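You operate a simulated robot arm through the tools that you are given. There is no shell and no other tool.

You run a simulated robot arm. Do the job below in one go: nothing can be reset, and whatever is moved stays where it is left.

Task
Zero the height gauge with the cylinder that the blue tag names.
Fine: knob to the cylinder's figure, blue key, cylinder back in the grey tray. Set down upright: what you pick out.

The check looks at the end state, three seconds after you hand in, the way a careful person would. Anything else that was tipped, shoved, dropped, spilled or broken makes it a failure.

Robot
A 6-joint arm with a two-finger gripper, fixed in place. Base frame: the origin is at the foot of the arm, x ahead of it, y to its left, z up; the work surface is at about z = 0.865. Units: m, degrees, N and s.
Its first joint turns from -166.0 to 166.0 degrees. Payload 2.45 kg.
The tool frame sits at the grasp point between the pads (the TCP): z along the fingers, y along the line on which they close. The tips reach 0.02 m beyond it. Largest opening 0.14 m; the body of the gripper starts 0.168 m behind the TCP.
Orientation is that of the tool frame in the base frame, as a unit quaternion [x, y, z, w]. With the fingers straight down and closing along the base's y, the tool's x points along the base's -x, its y along +y and its z along -z.

Tools
- The arm moves only by the tool send_rows. Its argument "steps" is a list of rows, each a list of 7 numbers: the shift along the base's x, y, z in units of 20 mm (1.0 is 20 mm), then the turn, a rotation vector about the base's x, y, z in units of 5 degrees (1.0 is 5 degrees), then the closure, from 0 (fully open) to 1 (shut). In form: [[dx, dy, dz, wx, wy, wz, hand], ...]. A call has 1 to 20 rows; each row shifts and turns the commanded pose from where the row before left it. A call with a number of a shift or a turn outside -1 to 1 is refused whole. A row lasts 0.2 s, in which the tool goes at most 0.05 m and 8.6 degrees; a call with a longer step from one row to the next is refused whole, and so is a gripper value outside its range. Where a pose cannot be reached the arm comes as near as it can. A force on the tool above 40 N (or 10 N above the force at the start of the call, whichever is more), or a blocked arm, ends the call early, and 0.2 s more pass. Each finger travels about 0.045 m/s and halts on what it meets, pressing with about 28 N; the grip force reading is that of the motor and also rises with nothing between the fingers. The clock runs only during rows and for 0.2 s after the last one: add rows that do not move to give the fingers time. The reply holds the time, the measured pose of the TCP, the force on the tool along the base axes, the opening and the grip force, in the units named above and with some noise, with the torque about the TCP (base axes, N m) and any sound that the robot's microphone picked up, and new pictures: "show" is both (left out), scene, wrist or none.
- Cameras (640 x 400 px; columns grow to the right, rows downward): "scene" is fixed at [0.4008, -0.6507, 1.4645]; the picture's right is [0.87, -0.50, 0.00], its down [-0.28, -0.48, -0.83] and it looks along [0.42, 0.72, -0.55] (base axes); focal length 317 px, centre (320, 200). "wrist" rides on the gripper at [0.078, 0.011, -0.209] in the tool frame; the picture's right is [-0.14, 0.99, 0.00], its down [-0.92, -0.13, -0.37] and it looks along [-0.36, -0.05, 0.93] (tool axes); focal length 280 px, centre (320, 200). There is no depth. A picture from a camera that has moved, and an enlarged one, comes with that camera's place and axes in the base frame and with its lens.
- zoom(camera, box): a new picture of the part [left, top, right, bottom] of that camera's present view, enlarged. It takes no simulated time.
- close_job(): hands the job in; it is judged then, once.

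Nothing tells you positions but the pictures and the camera data. Unless the task says otherwise, let go and move clear before handing in.

The tools are called after "Request:" as name(argument=value, ...) on one line, values as JSON. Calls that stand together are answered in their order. send_rows: Moves the arm, as the interface text tells. Its arguments: {"type":"object","properties":{"steps":{"type":"array","items":{"type":"array","items":{"type":"number"}}},"show":{"type":"string","enum":["both","scene","wrist","none"]}},"required":["steps"]} The other tools are called the same way: zoom (camera, box) takes an enlarged picture of a part of a camera's view; close_job () hands the job in.

At the start:

```text
clock: 0.0
eef_pos: [0.8093, -0.1186, 1.2561]
ee_rot: [0.0, 1.0, 0.0, 0.0]
ft_force: [0.2, 0.0, -0.3]
wrist_torque: [0.0, -0.03, -0.01]
finger_gap: 0.1402
grasp_force: 0.1
```

scene: 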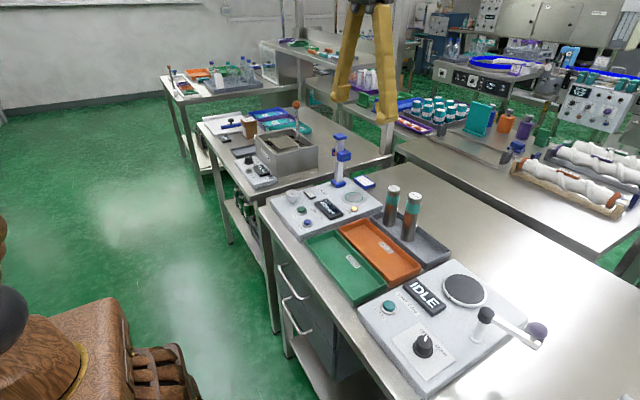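
wrist: 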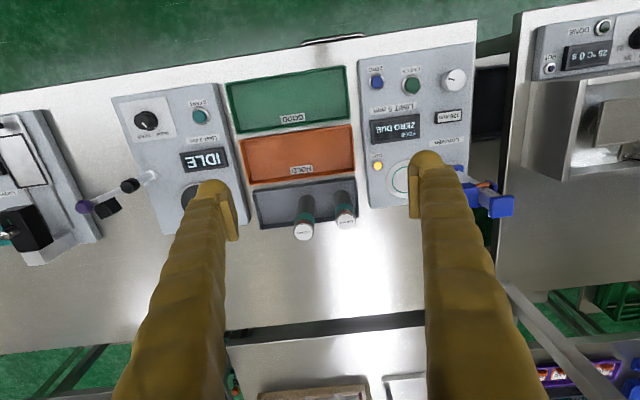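

I see a bench with a height gauge (white panel, "ZERO DUE"), green, orange and grey trays with two cylinders in the grey tray, and an "IDLE" panel. I'll zoom in to read the labels before moving.

Request:
zoom(camera="scene", box=[260, 120, 400, 240])

Request:
zoom(camera="scene", box=[340, 170, 460, 280])

Request:
zoom(camera="wrist", box=[350, 20, 530, 230])

Request:
zoom(camera="wrist", box=[220, 60, 370, 250])

Request:
zoom(camera="scene", box=[340, 260, 560, 400])

```text
3.33 times, centred on (330, 180) of scene
camera zoom: at [0.4008, -0.6507, 1.4645], right [0.87, -0.5, 0.0], down [-0.28, -0.48, -0.83], along [0.42, 0.72, -0.55], focal length 1055 px, centre (287, 267)
```

zoom: 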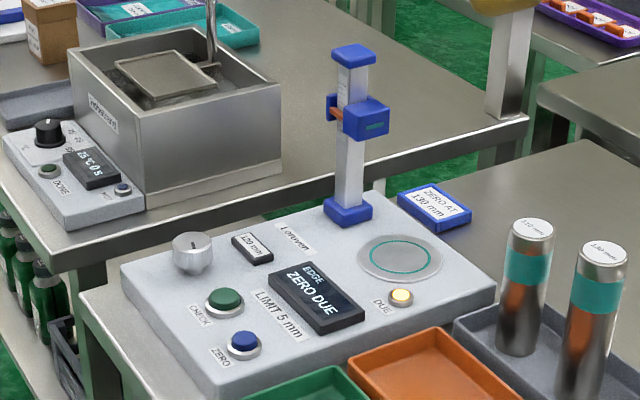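

```text
3.64 times, centred on (400, 225) of scene
camera zoom: at [0.4008, -0.6507, 1.4645], right [0.87, -0.5, 0.0], down [-0.28, -0.48, -0.83], along [0.42, 0.72, -0.55], focal length 1151 px, centre (29, 109)
```

zoom: 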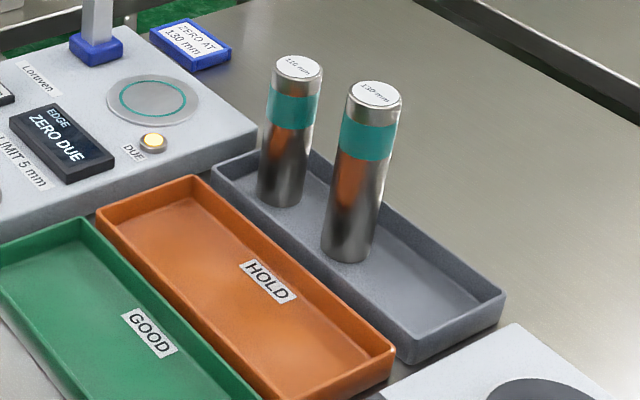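

```text
1.90 times, centred on (440, 125) of wrist
camera zoom: at [0.73, -0.1068, 1.4642], right [0.14, 0.99, 0.0], down [0.92, -0.13, 0.37], along [0.36, -0.05, -0.93], focal length 534 px, centre (91, 343)
```

zoom: 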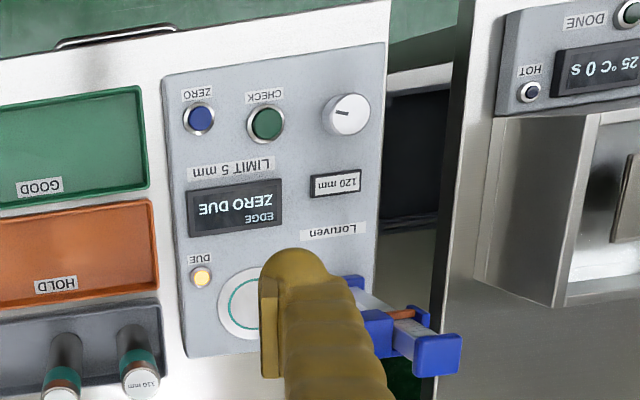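

```text
2.11 times, centred on (295, 155) of wrist
camera zoom: at [0.73, -0.1068, 1.4642], right [0.14, 0.99, 0.0], down [0.92, -0.13, 0.37], along [0.36, -0.05, -0.93], focal length 590 px, centre (373, 295)
```

zoom: 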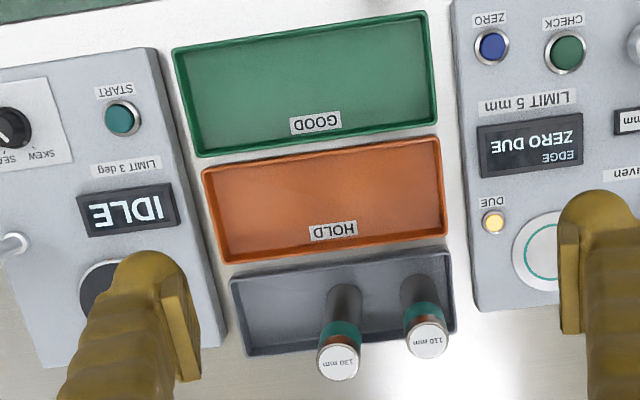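

```text
2.86 times, centred on (450, 330) of scene
camera zoom: at [0.4008, -0.6507, 1.4645], right [0.87, -0.5, 0.0], down [-0.28, -0.48, -0.83], along [0.42, 0.72, -0.55], focal length 904 px, centre (-51, -171)
```

zoom: 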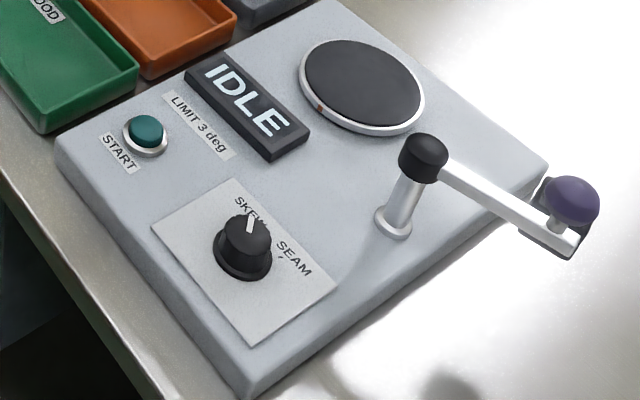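

The tag, the cylinder tops and the gauge's knob window carry the figures I need. I'll zoom tighter on each.

Request:
zoom(camera="scene", box=[340, 168, 385, 196])

Request:
zoom(camera="scene", box=[378, 180, 428, 212])

Request:
zoom(camera="scene", box=[285, 165, 345, 205])

Request:
zoom(camera="wrist", box=[280, 200, 370, 255])

Request:
zoom(camera="scene", box=[310, 125, 370, 195])

Request:
zoom(camera="wrist", box=[420, 50, 480, 130])

```text
14.22 times, centred on (362, 182) of scene
camera zoom: at [0.4008, -0.6507, 1.4645], right [0.87, -0.5, 0.0], down [-0.28, -0.48, -0.83], along [0.42, 0.72, -0.55], focal length 4502 px, centre (-284, 456)
```

zoom: 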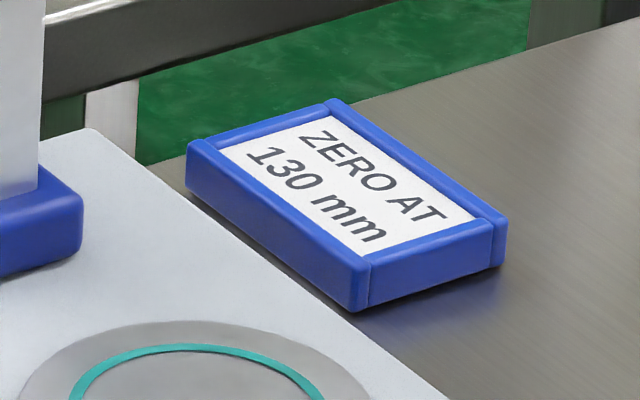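

```text
12.50 times, centred on (403, 196) of scene
camera zoom: at [0.4008, -0.6507, 1.4645], right [0.87, -0.5, 0.0], down [-0.28, -0.48, -0.83], along [0.42, 0.72, -0.55], focal length 3957 px, centre (-718, 250)
```

zoom: 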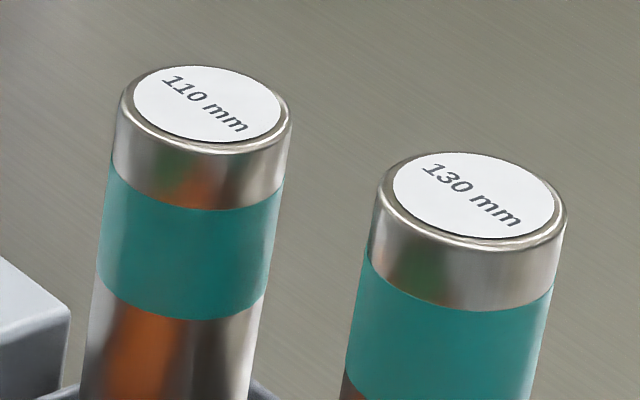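

```text
10.00 times, centred on (315, 185) of scene
camera zoom: at [0.4008, -0.6507, 1.4645], right [0.87, -0.5, 0.0], down [-0.28, -0.48, -0.83], along [0.42, 0.72, -0.55], focal length 3166 px, centre (370, 350)
```

zoom: 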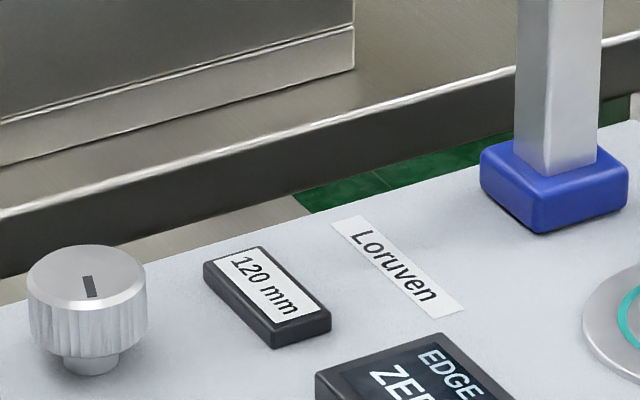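

```text
7.11 times, centred on (325, 228) of wrist
camera zoom: at [0.73, -0.1068, 1.4642], right [0.14, 0.99, 0.0], down [0.92, -0.13, 0.37], along [0.36, -0.05, -0.93], focal length 1994 px, centre (284, 4)
```

zoom: 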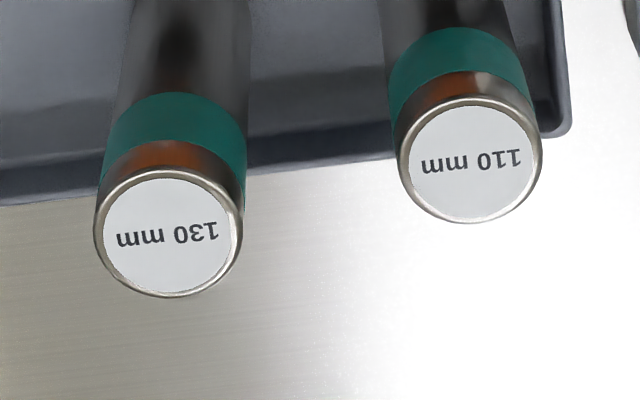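

```text
5.71 times, centred on (340, 160) of scene
camera zoom: at [0.4008, -0.6507, 1.4645], right [0.87, -0.5, 0.0], down [-0.28, -0.48, -0.83], along [0.42, 0.72, -0.55], focal length 1809 px, centre (206, 429)
```

zoom: 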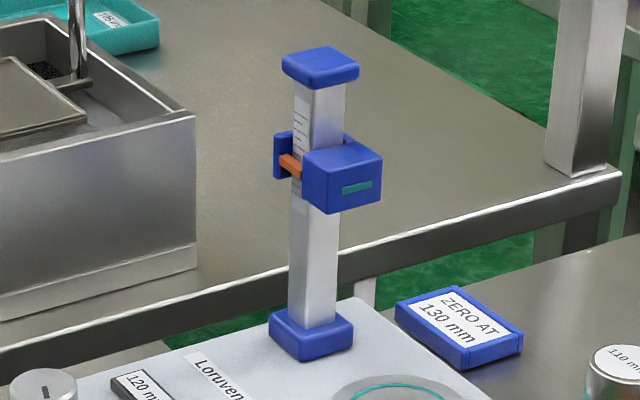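

```text
5.00 times, centred on (450, 90) of wrist
camera zoom: at [0.73, -0.1068, 1.4642], right [0.14, 0.99, 0.0], down [0.92, -0.13, 0.37], along [0.36, -0.05, -0.93], focal length 1402 px, centre (-330, 750)
```

zoom: 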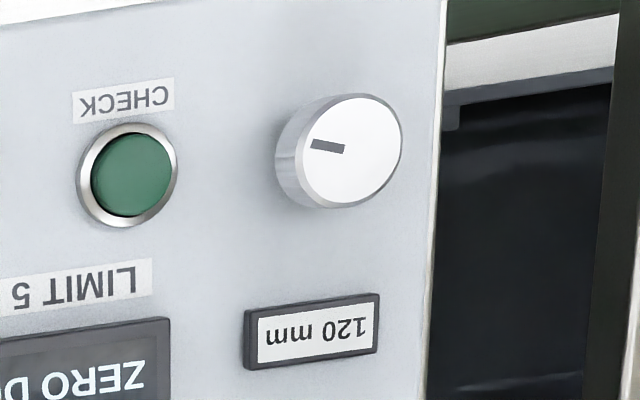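

The tag says "ZERO AT 130 mm", and the 130 mm cylinder stands in the grey tray at about (0.963, -0.170). The gauge window reads 120 mm, the plate is near (0.93, 0.05), the knob near (0.749, 0.132) and the blue key near (0.733, 0.0). I'll turn the tool 90° so the fingers close along x, and move above the cylinder for a closer look.

Request:
send_rows(steps=[[0.35, -0.14, -0.1, 0, 0, 1, 0], [0.35, -0.14, -0.1, 0, 0, 1, 0], [0.35, -0.14, -0.1, 0, 0, 1, 0], [0.35, -0.14, -0.1, 0, 0, 1, 0], [0.35, -0.14, -0.1, 0, 0, 1, 0], [0.35, -0.14, -0.1, 0, 0, 1, 0], [0.35, -0.14, -0.1, 0, 0, 1, 0], [0.35, -0.14, -0.1, 0, 0, 1, 0], [0.35, -0.14, -0.1, 0, 0, 1, 0], [0.35, -0.14, -0.1, 0, 0, 1, 0], [0.35, -0.14, -0.1, 0, 0, 1, 0], [0.35, -0.14, -0.1, 0, 0, 1, 0], [0.35, -0.14, -0.1, 0, 0, 1, 0], [0.35, -0.14, -0.1, 0, 0, 1, 0], [0.35, -0.14, -0.1, 0, 0, 1, 0], [0.35, -0.14, -0.1, 0, 0, 1, 0], [0.35, -0.14, -0.1, 0, 0, 1, 0], [0.35, -0.14, -0.1, 0, 0, 1, 0], [0, 0, 0, 0, 0, 0, 0], [0, 0, 0, 0, 0, 0, 0]])

```text
clock: 4.2
eef_pos: [0.9354, -0.1681, 1.2197]
ee_rot: [0.707, -0.707, 0.0, 0.0]
ft_force: [-0.7, 0.4, 0.3]
wrist_torque: [-0.01, -0.04, -0.03]
finger_gap: 0.1399
grasp_force: 0.1
camera wrist: at [0.9241, -0.2463, 1.4282], right [-0.99, 0.14, 0.0], down [0.13, 0.92, 0.37], along [0.05, 0.36, -0.93], focal length 280 px, centre (320, 200)
```

scene: 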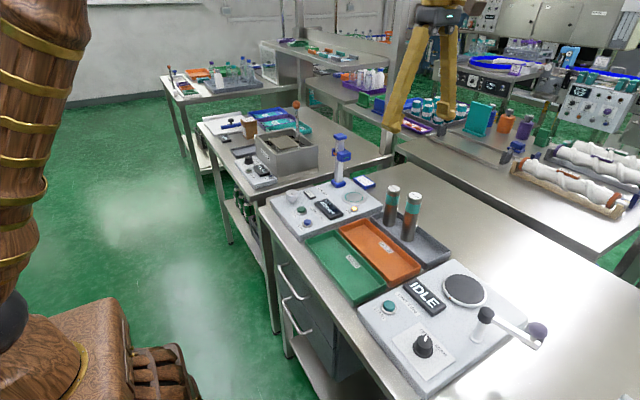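
wrist: 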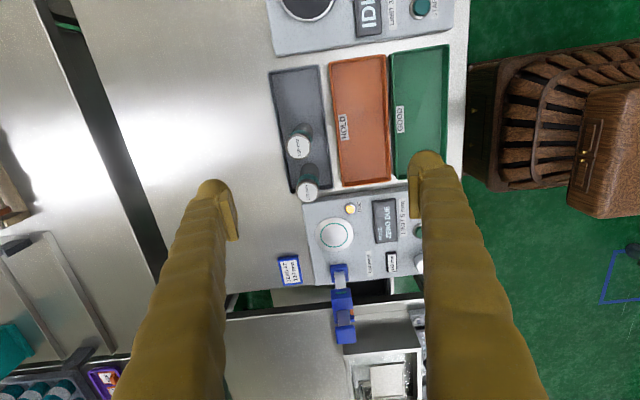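

The wrist camera now sees the grey tray and gauge from the -y side. I'll zoom in to refine the positions of the cylinder tops and the plate.

Request:
zoom(camera="wrist", box=[260, 60, 400, 210])

Request:
zoom(camera="wrist", box=[270, 180, 430, 350])

```text
2.67 times, centred on (330, 135) of wrist
camera zoom: at [0.9241, -0.2463, 1.4282], right [-0.99, 0.14, 0.0], down [0.13, 0.92, 0.37], along [0.05, 0.36, -0.93], focal length 748 px, centre (293, 373)
```

zoom: 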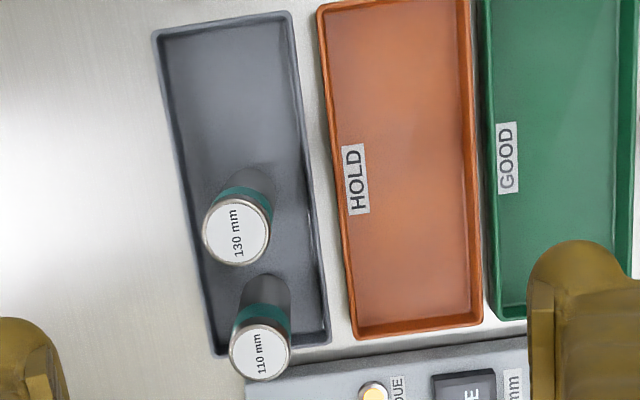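

```text
2.35 times, centred on (350, 265) of wrist
camera zoom: at [0.9241, -0.2463, 1.4282], right [-0.99, 0.14, 0.0], down [0.13, 0.92, 0.37], along [0.05, 0.36, -0.93], focal length 660 px, centre (249, 47)
```

zoom: 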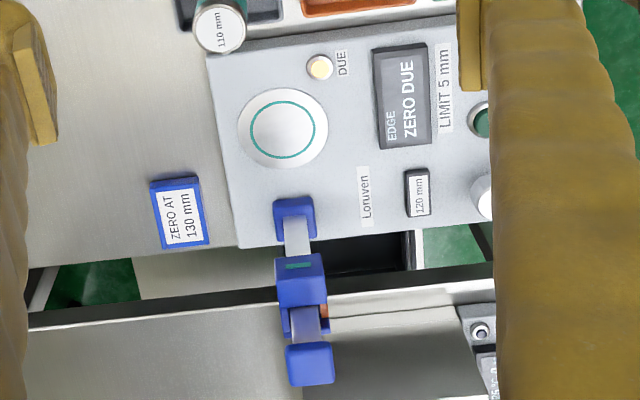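

The 130 cylinder is at about (0.967, -0.171) with its top near z = 1.007, and the plate is near (0.933, 0.043). I'll hover over the plate to measure its centre before touching anything.

Request:
send_rows(steps=[[0, 0.875, -0.4, 0, 0, 0, 0], [0, 0.875, -0.6, 0, 0, 0, 0], [0, 0.875, -0.6, 0, 0, 0, 0], [0, 0.875, -0.6, 0, 0, 0, 0], [0, 0.875, -0.6, 0, 0, 0, 0], [0, 0.875, -0.6, 0, 0, 0, 0], [0, 0.875, -0.6, 0, 0, 0, 0], [0, 0.875, -0.6, 0, 0, 0, 0], [0, 0.875, -0.6, 0, 0, 0, 0], [0, 0.875, -0.6, 0, 0, 0, 0], [0, 0.875, -0.6, 0, 0, 0, 0], [0, 0.875, -0.6, 0, 0, 0, 0], [0, 0, 0, 0, 0, 0, 0], [0, 0, 0, 0, 0, 0, 0]])

```text
clock: 7.2
eef_pos: [0.9354, 0.0426, 1.0804]
ee_rot: [0.707, -0.707, 0.0, 0.0]
ft_force: [-0.3, 0.2, 0.8]
wrist_torque: [-0.02, -0.01, -0.02]
finger_gap: 0.1399
grasp_force: 0.2
camera wrist: at [0.9234, -0.0357, 1.2889], right [-0.99, 0.14, 0.0], down [0.13, 0.92, 0.37], along [0.05, 0.36, -0.93], focal length 280 px, centre (320, 200)
```

scene: 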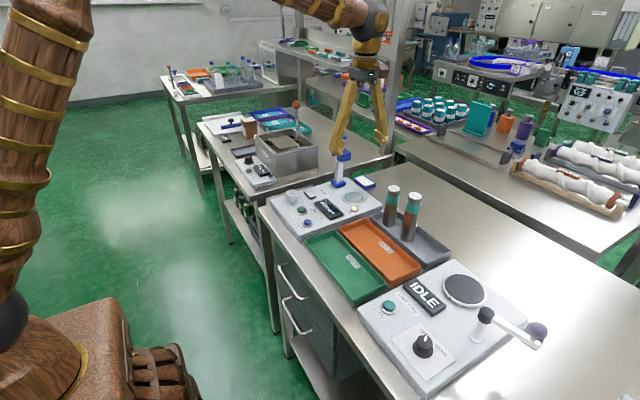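
wrist: 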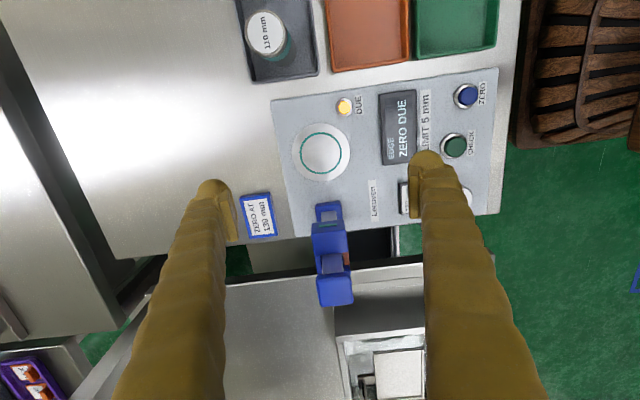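

The plate sits almost under the tool; zooming for an exact centre and the gauge keys.

Request:
zoom(camera="wrist", box=[270, 100, 370, 200])

Request:
zoom(camera="wrist", box=[380, 60, 510, 220])

Request:
zoom(camera="wrist", box=[230, 0, 330, 80])

Request:
zoom(camera="scene", box=[325, 120, 395, 210])

```text
4.00 times, centred on (320, 150) of wrist
camera zoom: at [0.9234, -0.0357, 1.2889], right [-0.99, 0.14, 0.0], down [0.13, 0.92, 0.37], along [0.05, 0.36, -0.93], focal length 1122 px, centre (320, 400)
```

zoom: 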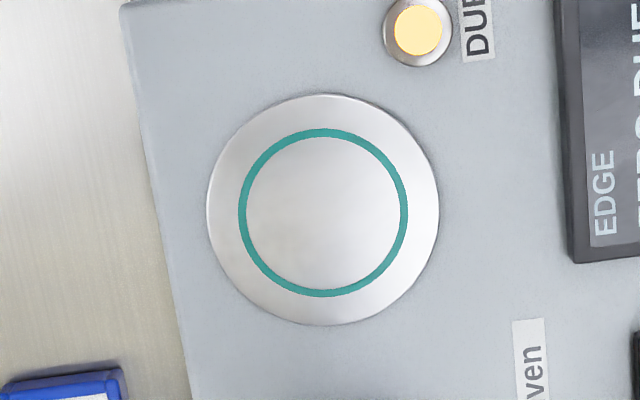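

```text
2.50 times, centred on (445, 140) of wrist
camera zoom: at [0.9234, -0.0357, 1.2889], right [-0.99, 0.14, 0.0], down [0.13, 0.92, 0.37], along [0.05, 0.36, -0.93], focal length 701 px, centre (8, 350)
```

zoom: 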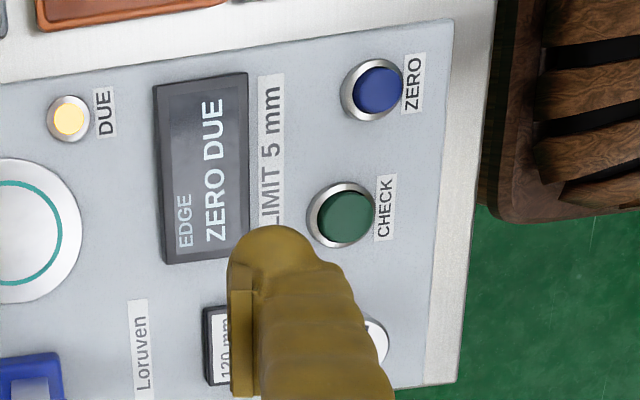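

```text
5.00 times, centred on (280, 40) of wrist
camera zoom: at [0.9234, -0.0357, 1.2889], right [-0.99, 0.14, 0.0], down [0.13, 0.92, 0.37], along [0.05, 0.36, -0.93], focal length 1402 px, centre (520, 1000)
```

zoom: 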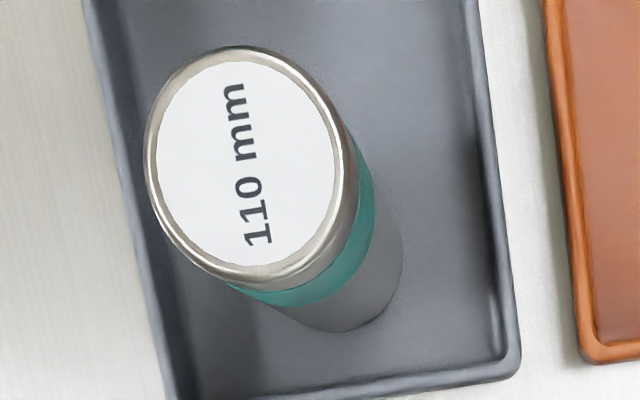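

```text
4.44 times, centred on (360, 165) of scene
camera zoom: at [0.4008, -0.6507, 1.4645], right [0.87, -0.5, 0.0], down [-0.28, -0.48, -0.83], along [0.42, 0.72, -0.55], focal length 1407 px, centre (142, 356)
```

zoom: 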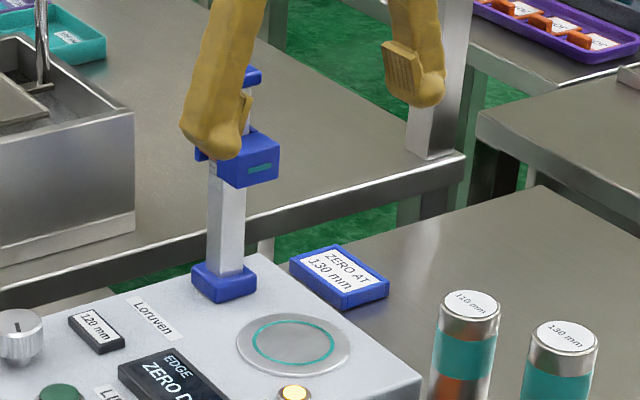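

The plate centre comes out at about (0.9335, 0.046, 0.895). Next I'll raise clear of the gauge column, turn back to closing along y, and go above the knob for a close look.

Request:
send_rows(steps=[[-0.3, 0, 1, 0, 0, 0, 0.2], [-0.5, 0, 1, 0, 0, 0, 0.4], [-0.5, 0, 1, 0, 0, -1, 0.5], [-0.5, 0.28, 0, 0, 0, -1, 0.5], [-0.5, 0.28, 0, 0, 0, -1, 0.5], [-0.5, 0.28, 0, 0, 0, -1, 0.5], [-0.5, 0.28, 0, 0, 0, -1, 0.5], [-0.5, 0.28, 0, 0, 0, -1, 0.5], [-0.5, 0.28, 0, 0, 0, -1, 0.5], [-0.5, 0.28, 0, 0, 0, -1, 0.5], [-0.5, 0.28, 0, 0, 0, -1, 0.5], [-0.5, 0.28, 0, 0, 0, -1, 0.5], [-0.5, 0.28, 0, 0, 0, -1, 0.5], [-0.5, 0.28, 0, 0, 0, -1, 0.5], [-0.5, 0.28, 0, 0, 0, -1, 0.5], [-0.5, 0.28, 0, 0, 0, -1, 0.5], [-0.5, 0.28, -0.4, 0, 0, -1, 0.5], [-0.5, 0.28, -0.6, 0, 0, -1, 0.5], [-0.5, 0.27, -1, 0, 0, -1, 0.5], [-0.02, 0, -1, 0, 0, -1, 0.5]])

```text
clock: 11.4
eef_pos: [0.748, 0.133, 1.0809]
ee_rot: [0.001, 1.0, 0.0, 0.0]
ft_force: [-0.2, -0.4, 0.3]
wrist_torque: [0.01, 0.02, 0.04]
finger_gap: 0.07
grasp_force: 0.1
camera wrist: at [0.6689, 0.1439, 1.2891], right [0.14, 0.99, 0.0], down [0.92, -0.13, 0.37], along [0.36, -0.05, -0.93], focal length 280 px, centre (320, 200)
```

scene: 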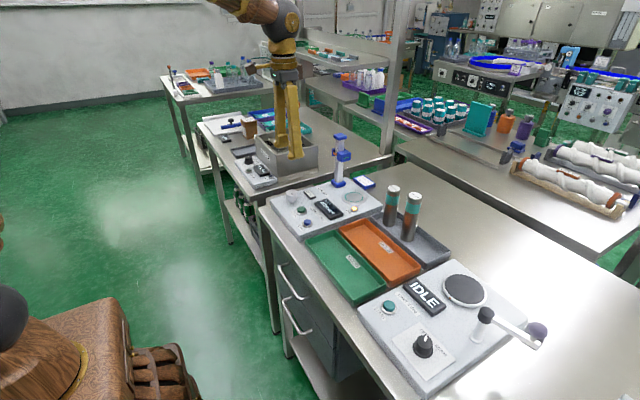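
wrist: 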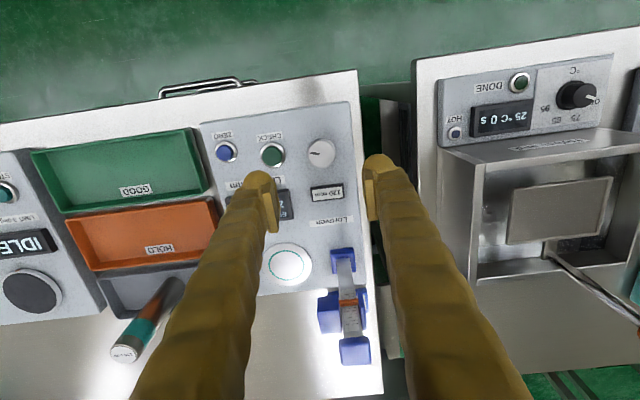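

Request:
zoom(camera="wrist", box=[290, 125, 360, 215])

Request:
zoom(camera="wrist", box=[200, 125, 360, 225])

```text
4.44 times, centred on (325, 170) of wrist
camera zoom: at [0.6689, 0.1439, 1.2891], right [0.14, 0.99, 0.0], down [0.92, -0.13, 0.37], along [0.36, -0.05, -0.93], focal length 1246 px, centre (298, 333)
```

zoom: 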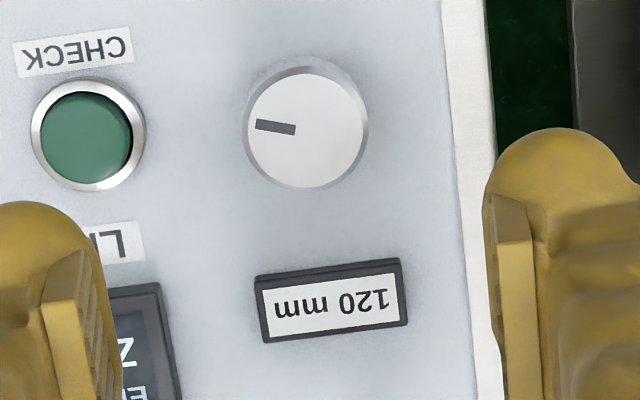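

```text
4.00 times, centred on (280, 175) of wrist
camera zoom: at [0.6689, 0.1439, 1.2891], right [0.14, 0.99, 0.0], down [0.92, -0.13, 0.37], along [0.36, -0.05, -0.93], focal length 1122 px, centre (480, 300)
```

zoom: 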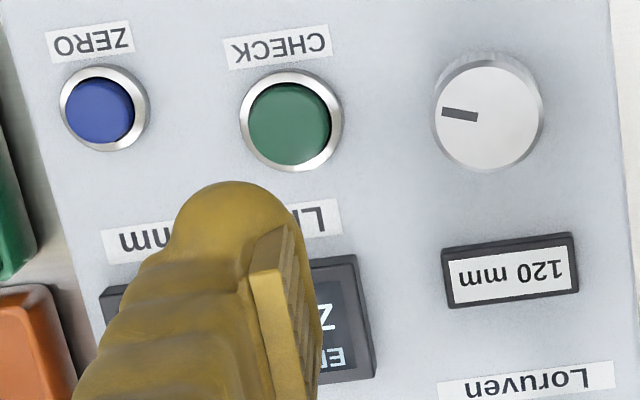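

The knob's face is at about (0.748, 0.135) with its top near z = 0.925, and its pointer faces the reader's right while the window shows 120 mm. I'll lower to just above the knob with the fingers part-closed and check the alignment.

Request:
send_rows(steps=[[0, 0.1, -0.5, 0, 0, 0, 0.55], [0, 0, -1, 0, 0, 0, 0.6], [0, 0, -1, 0, 0, 0, 0.6], [0, 0, -1, 0, 0, 0, 0.6], [0, 0, -1, 0, 0, 0, 0.6], [0, 0, -0.9, 0, 0, 0, 0.6], [0, 0, 0, 0, 0, 0, 0.6]])

```text
clock: 13.0
eef_pos: [0.7506, 0.1305, 0.9709]
ee_rot: [0.0, 1.0, 0.0, 0.0]
ft_force: [-0.5, 0.2, 0.1]
wrist_torque: [0.01, -0.01, 0.02]
finger_gap: 0.056
grasp_force: 0.0
camera wrist: at [0.6707, 0.1423, 1.1793], right [0.14, 0.99, 0.0], down [0.92, -0.13, 0.37], along [0.37, -0.05, -0.93], focal length 280 px, centre (320, 200)
```

scene: 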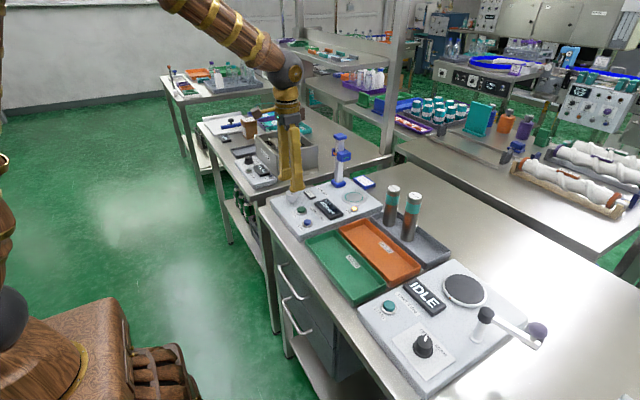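
wrist: 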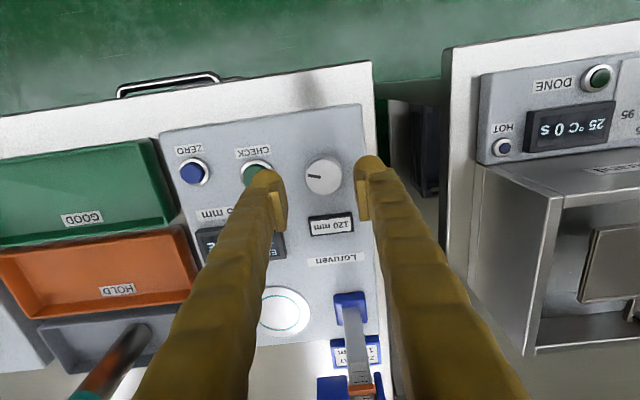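

The pose readings jitter by about 2 mm, so I'll trust the commanded sums and the camera geometry. Zooming on the knob for alignment.

Request:
zoom(camera="wrist", box=[240, 130, 400, 250])

Request:
zoom(camera="scene", box=[260, 130, 360, 230])

```text
3.33 times, centred on (320, 190) of wrist
camera zoom: at [0.6707, 0.1423, 1.1793], right [0.14, 0.99, 0.0], down [0.92, -0.13, 0.37], along [0.37, -0.05, -0.93], focal length 935 px, centre (320, 233)
```

zoom: 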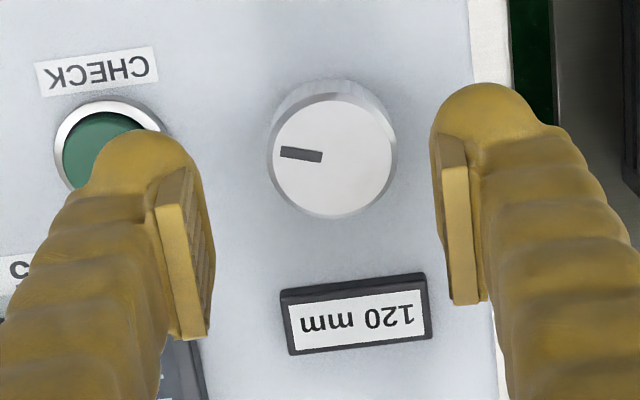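

```text
4.00 times, centred on (310, 180) of scene
camera zoom: at [0.4008, -0.6507, 1.4645], right [0.87, -0.5, 0.0], down [-0.28, -0.48, -0.83], along [0.42, 0.72, -0.55], focal length 1266 px, centre (360, 280)
```

zoom: 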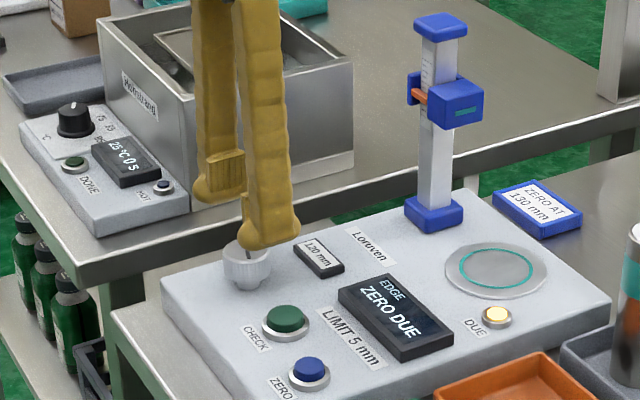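

The knob centre is about 3.6 mm toward +y of the tool axis. I'll shift over, lower so the tips straddle the knob's rim, and close on it.

Request:
send_rows(steps=[[-0.06, 0.18, -0.4, 0, 0, 0, 0.6], [0, 0, -0.6, 0, 0, 0, 0.6], [0, 0, -0.6, 0, 0, 0, 0.6], [0, 0, -0.5, 0, 0, 0, 0.6], [0, 0, -0.25, 0, 0, 0, 0.6], [0, 0, 0, 0, 0, 0, 0.6]])

Request:
zoom(camera="wrist", box=[240, 130, 400, 250])

Request:
zoom(camera="scene", box=[260, 150, 340, 230])

```text
clock: 14.4
eef_pos: [0.7475, 0.1366, 0.9258]
ee_rot: [0.0, 1.0, 0.0, 0.0]
ft_force: [0.0, 0.2, 0.3]
wrist_torque: [-0.02, -0.01, 0.01]
finger_gap: 0.0558
grasp_force: 0.0
camera wrist: at [0.6683, 0.1468, 1.1342], right [0.14, 0.99, 0.0], down [0.92, -0.13, 0.37], along [0.36, -0.05, -0.93], focal length 280 px, centre (320, 200)
```

scene: 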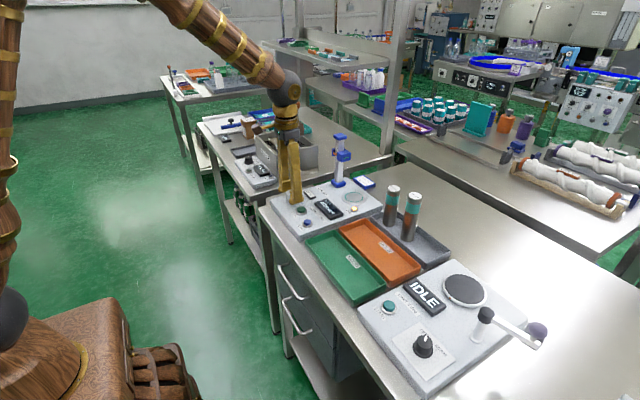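
wrist: 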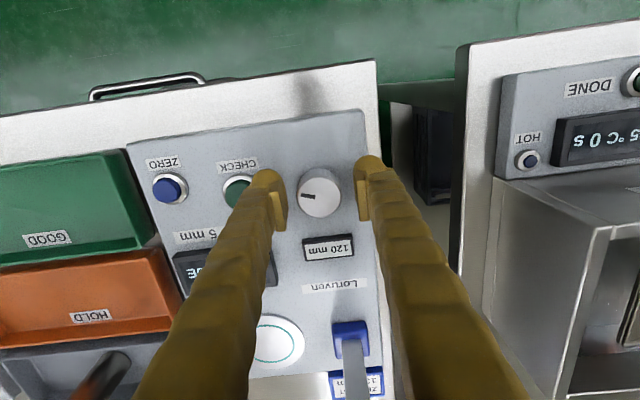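

```text
3.33 times, centred on (320, 190) of wrist
camera zoom: at [0.6683, 0.1468, 1.1342], right [0.14, 0.99, 0.0], down [0.92, -0.13, 0.37], along [0.36, -0.05, -0.93], focal length 935 px, centre (320, 233)
```

zoom: 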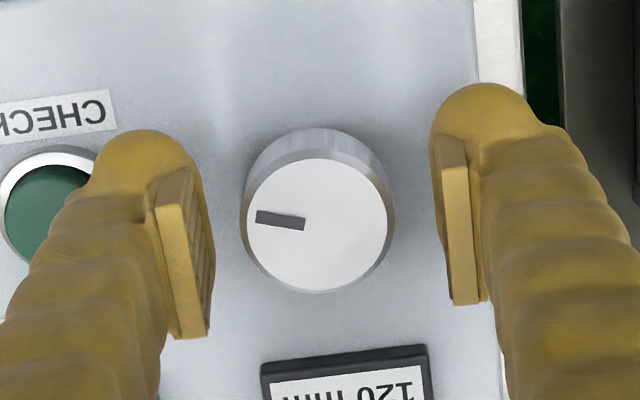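

```text
5.00 times, centred on (300, 190) of scene
camera zoom: at [0.4008, -0.6507, 1.4645], right [0.87, -0.5, 0.0], down [-0.28, -0.48, -0.83], along [0.42, 0.72, -0.55], focal length 1583 px, centre (420, 250)
```

zoom: 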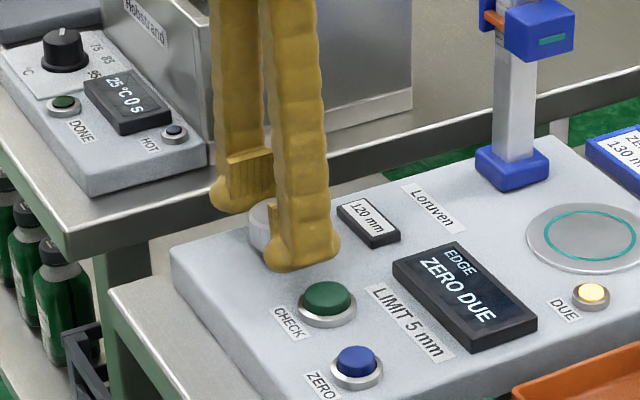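

The knob is centred between the pads to about 1.5 mm. Closing on it now.

Request:
send_rows(steps=[[0.05, -0.03, 0, 0, 0, 0, 0.65], [0, 0, 0, 0, 0, 0, 0.72], [0, 0, 0, 0, 0, 0, 0.8], [0, 0, 0, 0, 0, 0, 0.85], [0, 0, 0, 0, 0, 0, 0.85]], show="wrist")

Request:
zoom(camera="wrist", box=[240, 130, 400, 260])

```text
clock: 15.6
eef_pos: [0.7492, 0.1344, 0.9249]
ee_rot: [0.0, 1.0, 0.0, 0.0]
ft_force: [1.8, -20.3, -1.1]
wrist_torque: [-0.23, -0.05, -0.05]
finger_gap: 0.037
grasp_force: 44.7
camera wrist: at [0.6696, 0.1459, 1.1339], right [0.14, 0.99, 0.0], down [0.92, -0.13, 0.37], along [0.36, -0.05, -0.93], focal length 280 px, centre (320, 200)
```

wrist: 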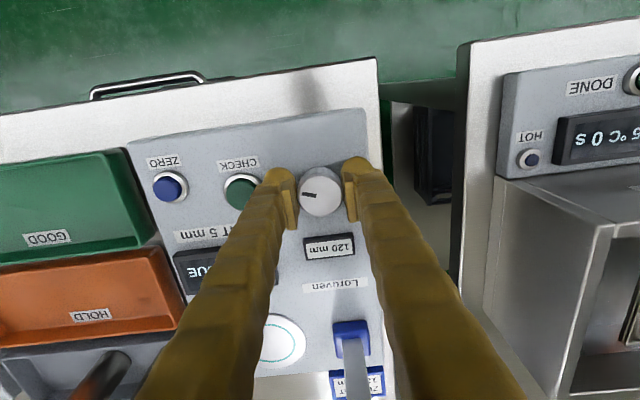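

```text
3.08 times, centred on (320, 195) of wrist
camera zoom: at [0.6696, 0.1459, 1.1339], right [0.14, 0.99, 0.0], down [0.92, -0.13, 0.37], along [0.36, -0.05, -0.93], focal length 863 px, centre (320, 215)
```

zoom: 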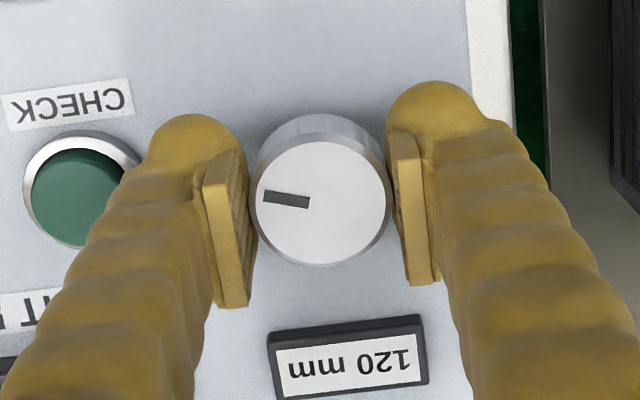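

A 20 N side load along -y shows the grip isn't quite centred. I'll nudge the tool to -y and watch the force.

Request:
send_rows(steps=[[0, -0.05, 0, 0, 0, 0, 0.85], [0, 0, 0, 0, 0, 0, 0.85]], show="none")

```text
clock: 16.2
eef_pos: [0.7494, 0.1349, 0.9252]
ee_rot: [0.0, 1.0, 0.0, 0.0]
ft_force: [-7.8, -6.2, 18.3]
wrist_torque: [-0.06, 0.06, 0.0]
finger_gap: 0.0365
grasp_force: 45.2
```

Request:
send_rows(steps=[[0, -0.02, 0, 0, 0, 0, 0.85], [0, 0, 0, 0, 0, 0, 0.85], [0, 0, 0, 0, 0, 0, 0.85]], show="none")

```text
clock: 17.0
eef_pos: [0.7479, 0.1352, 0.926]
ee_rot: [0.0, 1.0, 0.0, 0.0]
ft_force: [-3.0, 20.0, 24.5]
wrist_torque: [0.31, -0.06, 0.05]
finger_gap: 0.0365
grasp_force: 45.0
```

Request:
send_rows(steps=[[0, 0.015, 0, 0, 0, -0.5, 0.85], [0, 0, 0, 0, 0, -0.5, 0.85], [0, 0, 0, 0, 0, -1, 0.85], [0, 0, 0, 0, 0, 0, 0.85]], show="wrist")

Request:
zoom(camera="wrist", box=[240, 130, 400, 260])

```text
clock: 17.4
eef_pos: [0.7479, 0.1353, 0.9262]
ee_rot: [0.021, 1.0, 0.0, 0.0]
ft_force: [-7.0, 4.2, 3.6]
wrist_torque: [0.04, 0.08, 0.01]
finger_gap: 0.0364
grasp_force: 44.5
stopped in row 2: the force on the tool passed its limit at 43 N (the readings are from after the stop); the commanded pose is now the measured one
camera wrist: at [0.6699, 0.149, 1.1336], right [0.18, 0.98, 0.0], down [0.91, -0.17, 0.37], along [0.36, -0.07, -0.93], focal length 280 px, centre (320, 200)
```

wrist: 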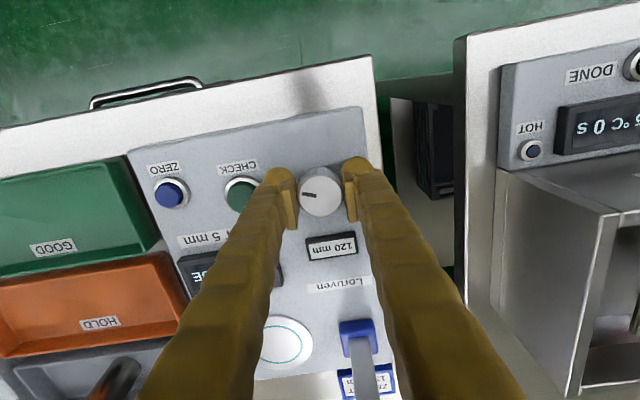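

```text
3.08 times, centred on (320, 195) of wrist
camera zoom: at [0.6699, 0.149, 1.1336], right [0.18, 0.98, 0.0], down [0.91, -0.17, 0.37], along [0.36, -0.07, -0.93], focal length 863 px, centre (320, 215)
```

zoom: 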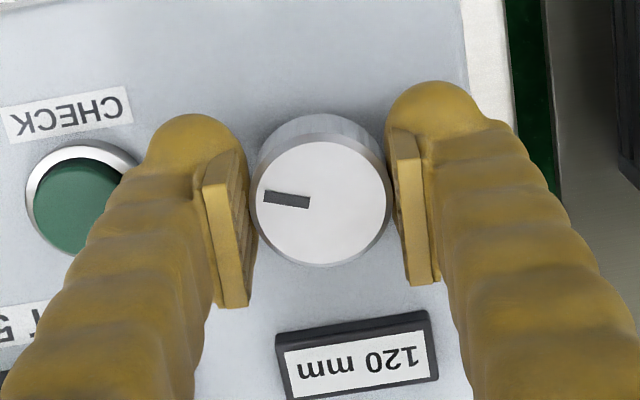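

The knob follows the gripper. The load limit stopped the call early, but the side load has relaxed now, so I'll continue turning in small steps.

Request:
send_rows(steps=[[0, 0, 0, 0, 0, -0.4, 0.85], [0, 0, 0, 0, 0, -0.4, 0.85], [0, 0, 0, 0, 0, -0.4, 0.85], [0, 0, 0, 0, 0, -0.4, 0.85], [0, 0, 0, 0, 0, -0.4, 0.85], [0, 0, 0, 0, 0, 0, 0.85]], show="wrist")

Request:
zoom(camera="wrist", box=[240, 130, 400, 260])

```text
clock: 18.8
eef_pos: [0.7485, 0.1355, 0.9249]
ee_rot: [0.108, 0.994, 0.0, 0.002]
ft_force: [-1.1, -8.5, 28.9]
wrist_torque: [-0.15, -0.14, -0.03]
finger_gap: 0.0365
grasp_force: 44.9
camera wrist: at [0.6731, 0.1626, 1.1334], right [0.35, 0.94, 0.0], down [0.87, -0.32, 0.37], along [0.35, -0.13, -0.93], focal length 280 px, centre (320, 200)
```

wrist: 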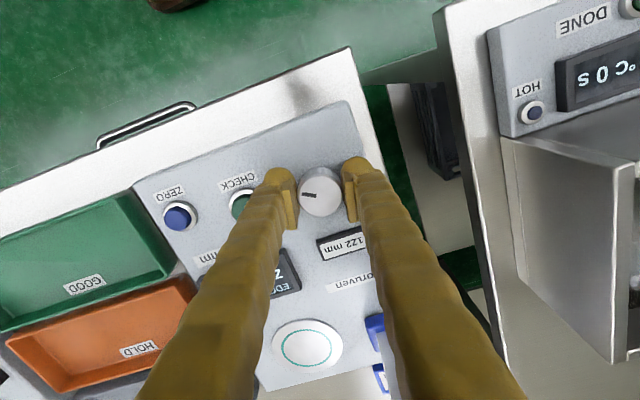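

```text
3.08 times, centred on (320, 195) of wrist
camera zoom: at [0.6731, 0.1626, 1.1334], right [0.35, 0.94, 0.0], down [0.87, -0.32, 0.37], along [0.35, -0.13, -0.93], focal length 863 px, centre (320, 215)
```

zoom: 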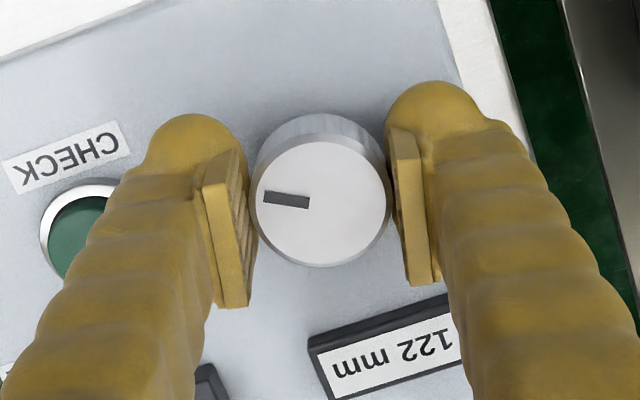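

The window now reads 122 mm after about 12° of clockwise turning, so roughly 6° per mm and clockwise raises it. I'll relieve the z load slightly and keep turning.

Request:
send_rows(steps=[[0, 0, 0.02, 0, 0, 0, 0.85], [0, 0, 0, 0, 0, -0.4, 0.85], [0, 0, 0, 0, 0, -0.4, 0.85], [0, 0, 0, 0, 0, -0.4, 0.85], [0, 0, 0, 0, 0, -0.4, 0.85], [0, 0, 0, 0, 0, -0.4, 0.85], [0, 0, 0, 0, 0, -0.4, 0.85], [0, 0, 0, 0, 0, -0.4, 0.85], [0, 0, 0, 0, 0, 0, 0.85]], show="wrist")

Request:
zoom(camera="wrist", box=[240, 130, 400, 260])

```text
clock: 20.8
eef_pos: [0.7495, 0.1363, 0.9262]
ee_rot: [0.228, 0.974, 0.0, 0.0]
ft_force: [8.0, 31.5, -21.4]
wrist_torque: [0.25, 0.02, 0.03]
finger_gap: 0.0365
grasp_force: 44.4
camera wrist: at [0.6827, 0.1799, 1.1336], right [0.56, 0.83, 0.0], down [0.77, -0.52, 0.37], along [0.3, -0.21, -0.93], focal length 280 px, centre (320, 200)
```

wrist: 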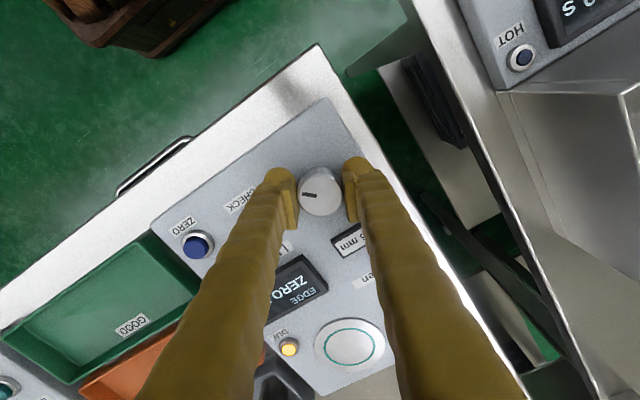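

```text
3.08 times, centred on (320, 195) of wrist
camera zoom: at [0.6827, 0.1799, 1.1336], right [0.56, 0.83, 0.0], down [0.77, -0.52, 0.37], along [0.3, -0.21, -0.93], focal length 863 px, centre (320, 215)
```

zoom: 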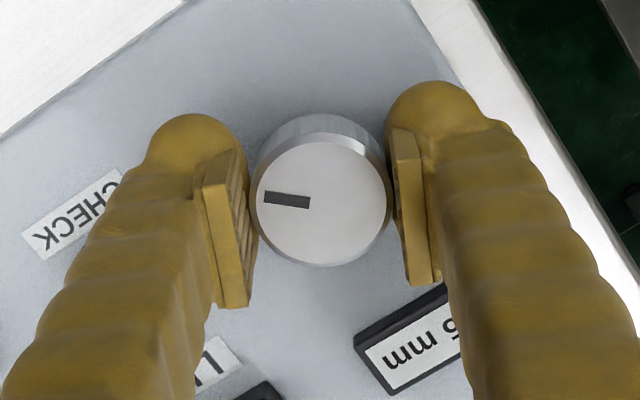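

Request:
zoom(camera="scene", box=[285, 165, 345, 205])

Request:
zoom(camera="wrist", box=[300, 210, 380, 270])

```text
10.00 times, centred on (315, 185) of scene
camera zoom: at [0.4008, -0.6507, 1.4645], right [0.87, -0.5, 0.0], down [-0.28, -0.48, -0.83], along [0.42, 0.72, -0.55], focal length 3166 px, centre (370, 350)
```

zoom: 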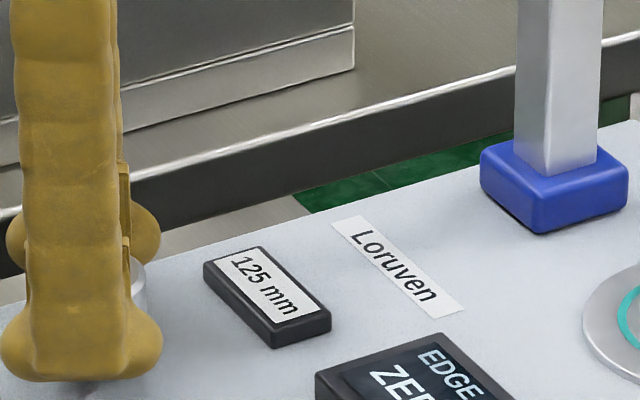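

```text
6.67 times, centred on (340, 240) of wrist
camera zoom: at [0.6827, 0.1799, 1.1336], right [0.56, 0.83, 0.0], down [0.77, -0.52, 0.37], along [0.3, -0.21, -0.93], focal length 1869 px, centre (187, -67)
```

zoom: 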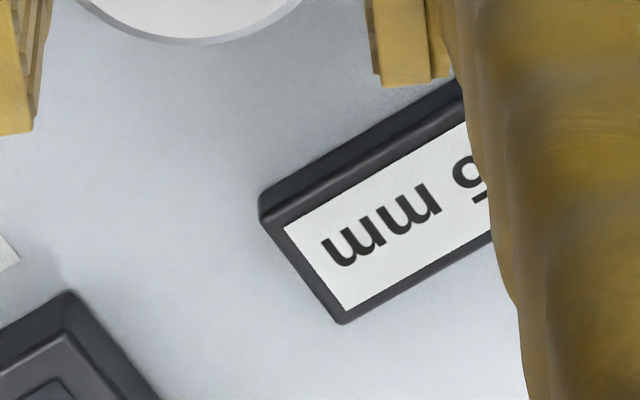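

The scene view confirms 125 mm at 26° of turn, so about 5.3° per mm. I'll relieve the side load and turn about 20° more, then check.

Request:
send_rows(steps=[[0.012, 0.025, -0.015, 0, 0, 0, 0.85], [0, 0, 0, 0, 0, -0.2, 0.85], [0, 0, 0, 0, 0, -0.4, 0.85], [0, 0, 0, 0, 0, -0.4, 0.85], [0, 0, 0, 0, 0, -0.4, 0.85], [0, 0, 0, 0, 0, -0.4, 0.85], [0, 0, 0, 0, 0, 0, 0.85]], show="scene")

Request:
zoom(camera="scene", box=[285, 165, 345, 205])

```text
clock: 22.4
eef_pos: [0.75, 0.1357, 0.9253]
ee_rot: [0.304, 0.953, 0.0, 0.001]
ft_force: [-2.3, 14.9, -12.7]
wrist_torque: [0.13, 0.08, -0.02]
finger_gap: 0.0365
grasp_force: 45.4
```

scene: 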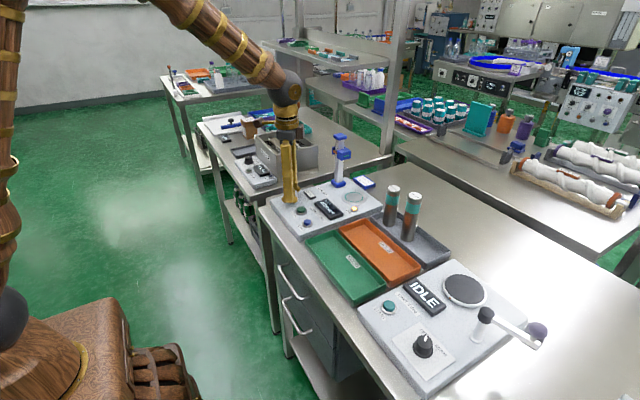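

```text
10.00 times, centred on (315, 185) of scene
camera zoom: at [0.4008, -0.6507, 1.4645], right [0.87, -0.5, 0.0], down [-0.28, -0.48, -0.83], along [0.42, 0.72, -0.55], focal length 3166 px, centre (370, 350)
```

zoom: 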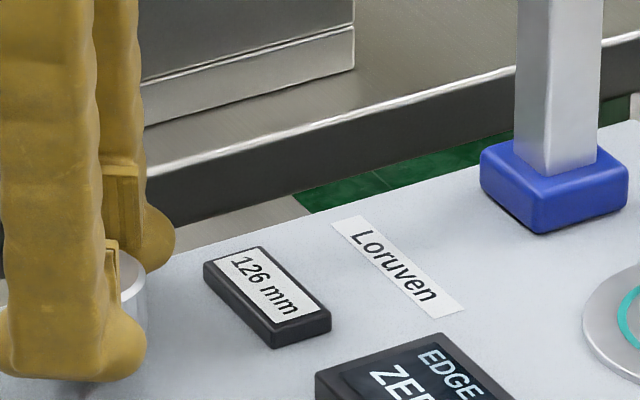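

Now it reads 126 mm at 35°. Turning about 14° more and checking again.

Request:
send_rows(steps=[[0, 0.01, -0.008, 0, 0, 0, 0.85], [0, 0, 0, 0, 0, -0.4, 0.85], [0, 0, 0, 0, 0, -0.4, 0.85], [0, 0, 0, 0, 0, -0.4, 0.85], [0, 0, 0, 0, 0, -0.4, 0.85], [0, 0, 0, 0, 0, -0.4, 0.85], [0, 0, 0, 0, 0, -0.4, 0.85], [0, 0, 0, 0, 0, -0.4, 0.85], [0, 0, 0, 0, 0, 0, 0.85]], show="scene")

Request:
zoom(camera="scene", box=[285, 165, 345, 205])

```text
clock: 24.4
eef_pos: [0.7483, 0.136, 0.9269]
ee_rot: [0.418, 0.909, -0.001, 0.001]
ft_force: [8.1, -2.2, 2.9]
wrist_torque: [-0.06, -0.11, -0.03]
finger_gap: 0.0364
grasp_force: 44.6
```

scene: 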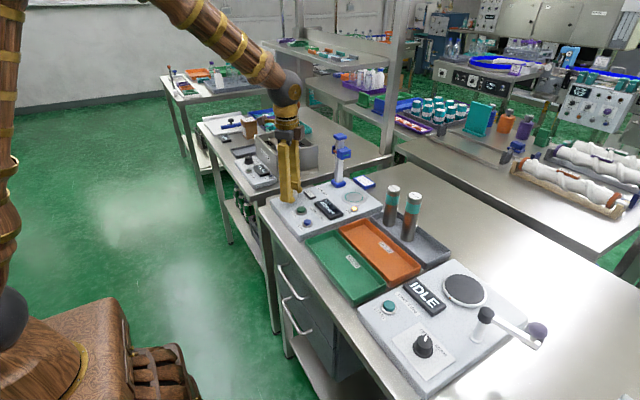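

```text
10.00 times, centred on (315, 185) of scene
camera zoom: at [0.4008, -0.6507, 1.4645], right [0.87, -0.5, 0.0], down [-0.28, -0.48, -0.83], along [0.42, 0.72, -0.55], focal length 3166 px, centre (370, 350)
```

zoom: 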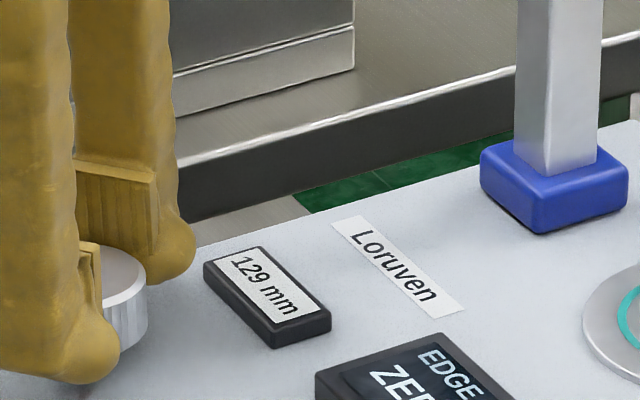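

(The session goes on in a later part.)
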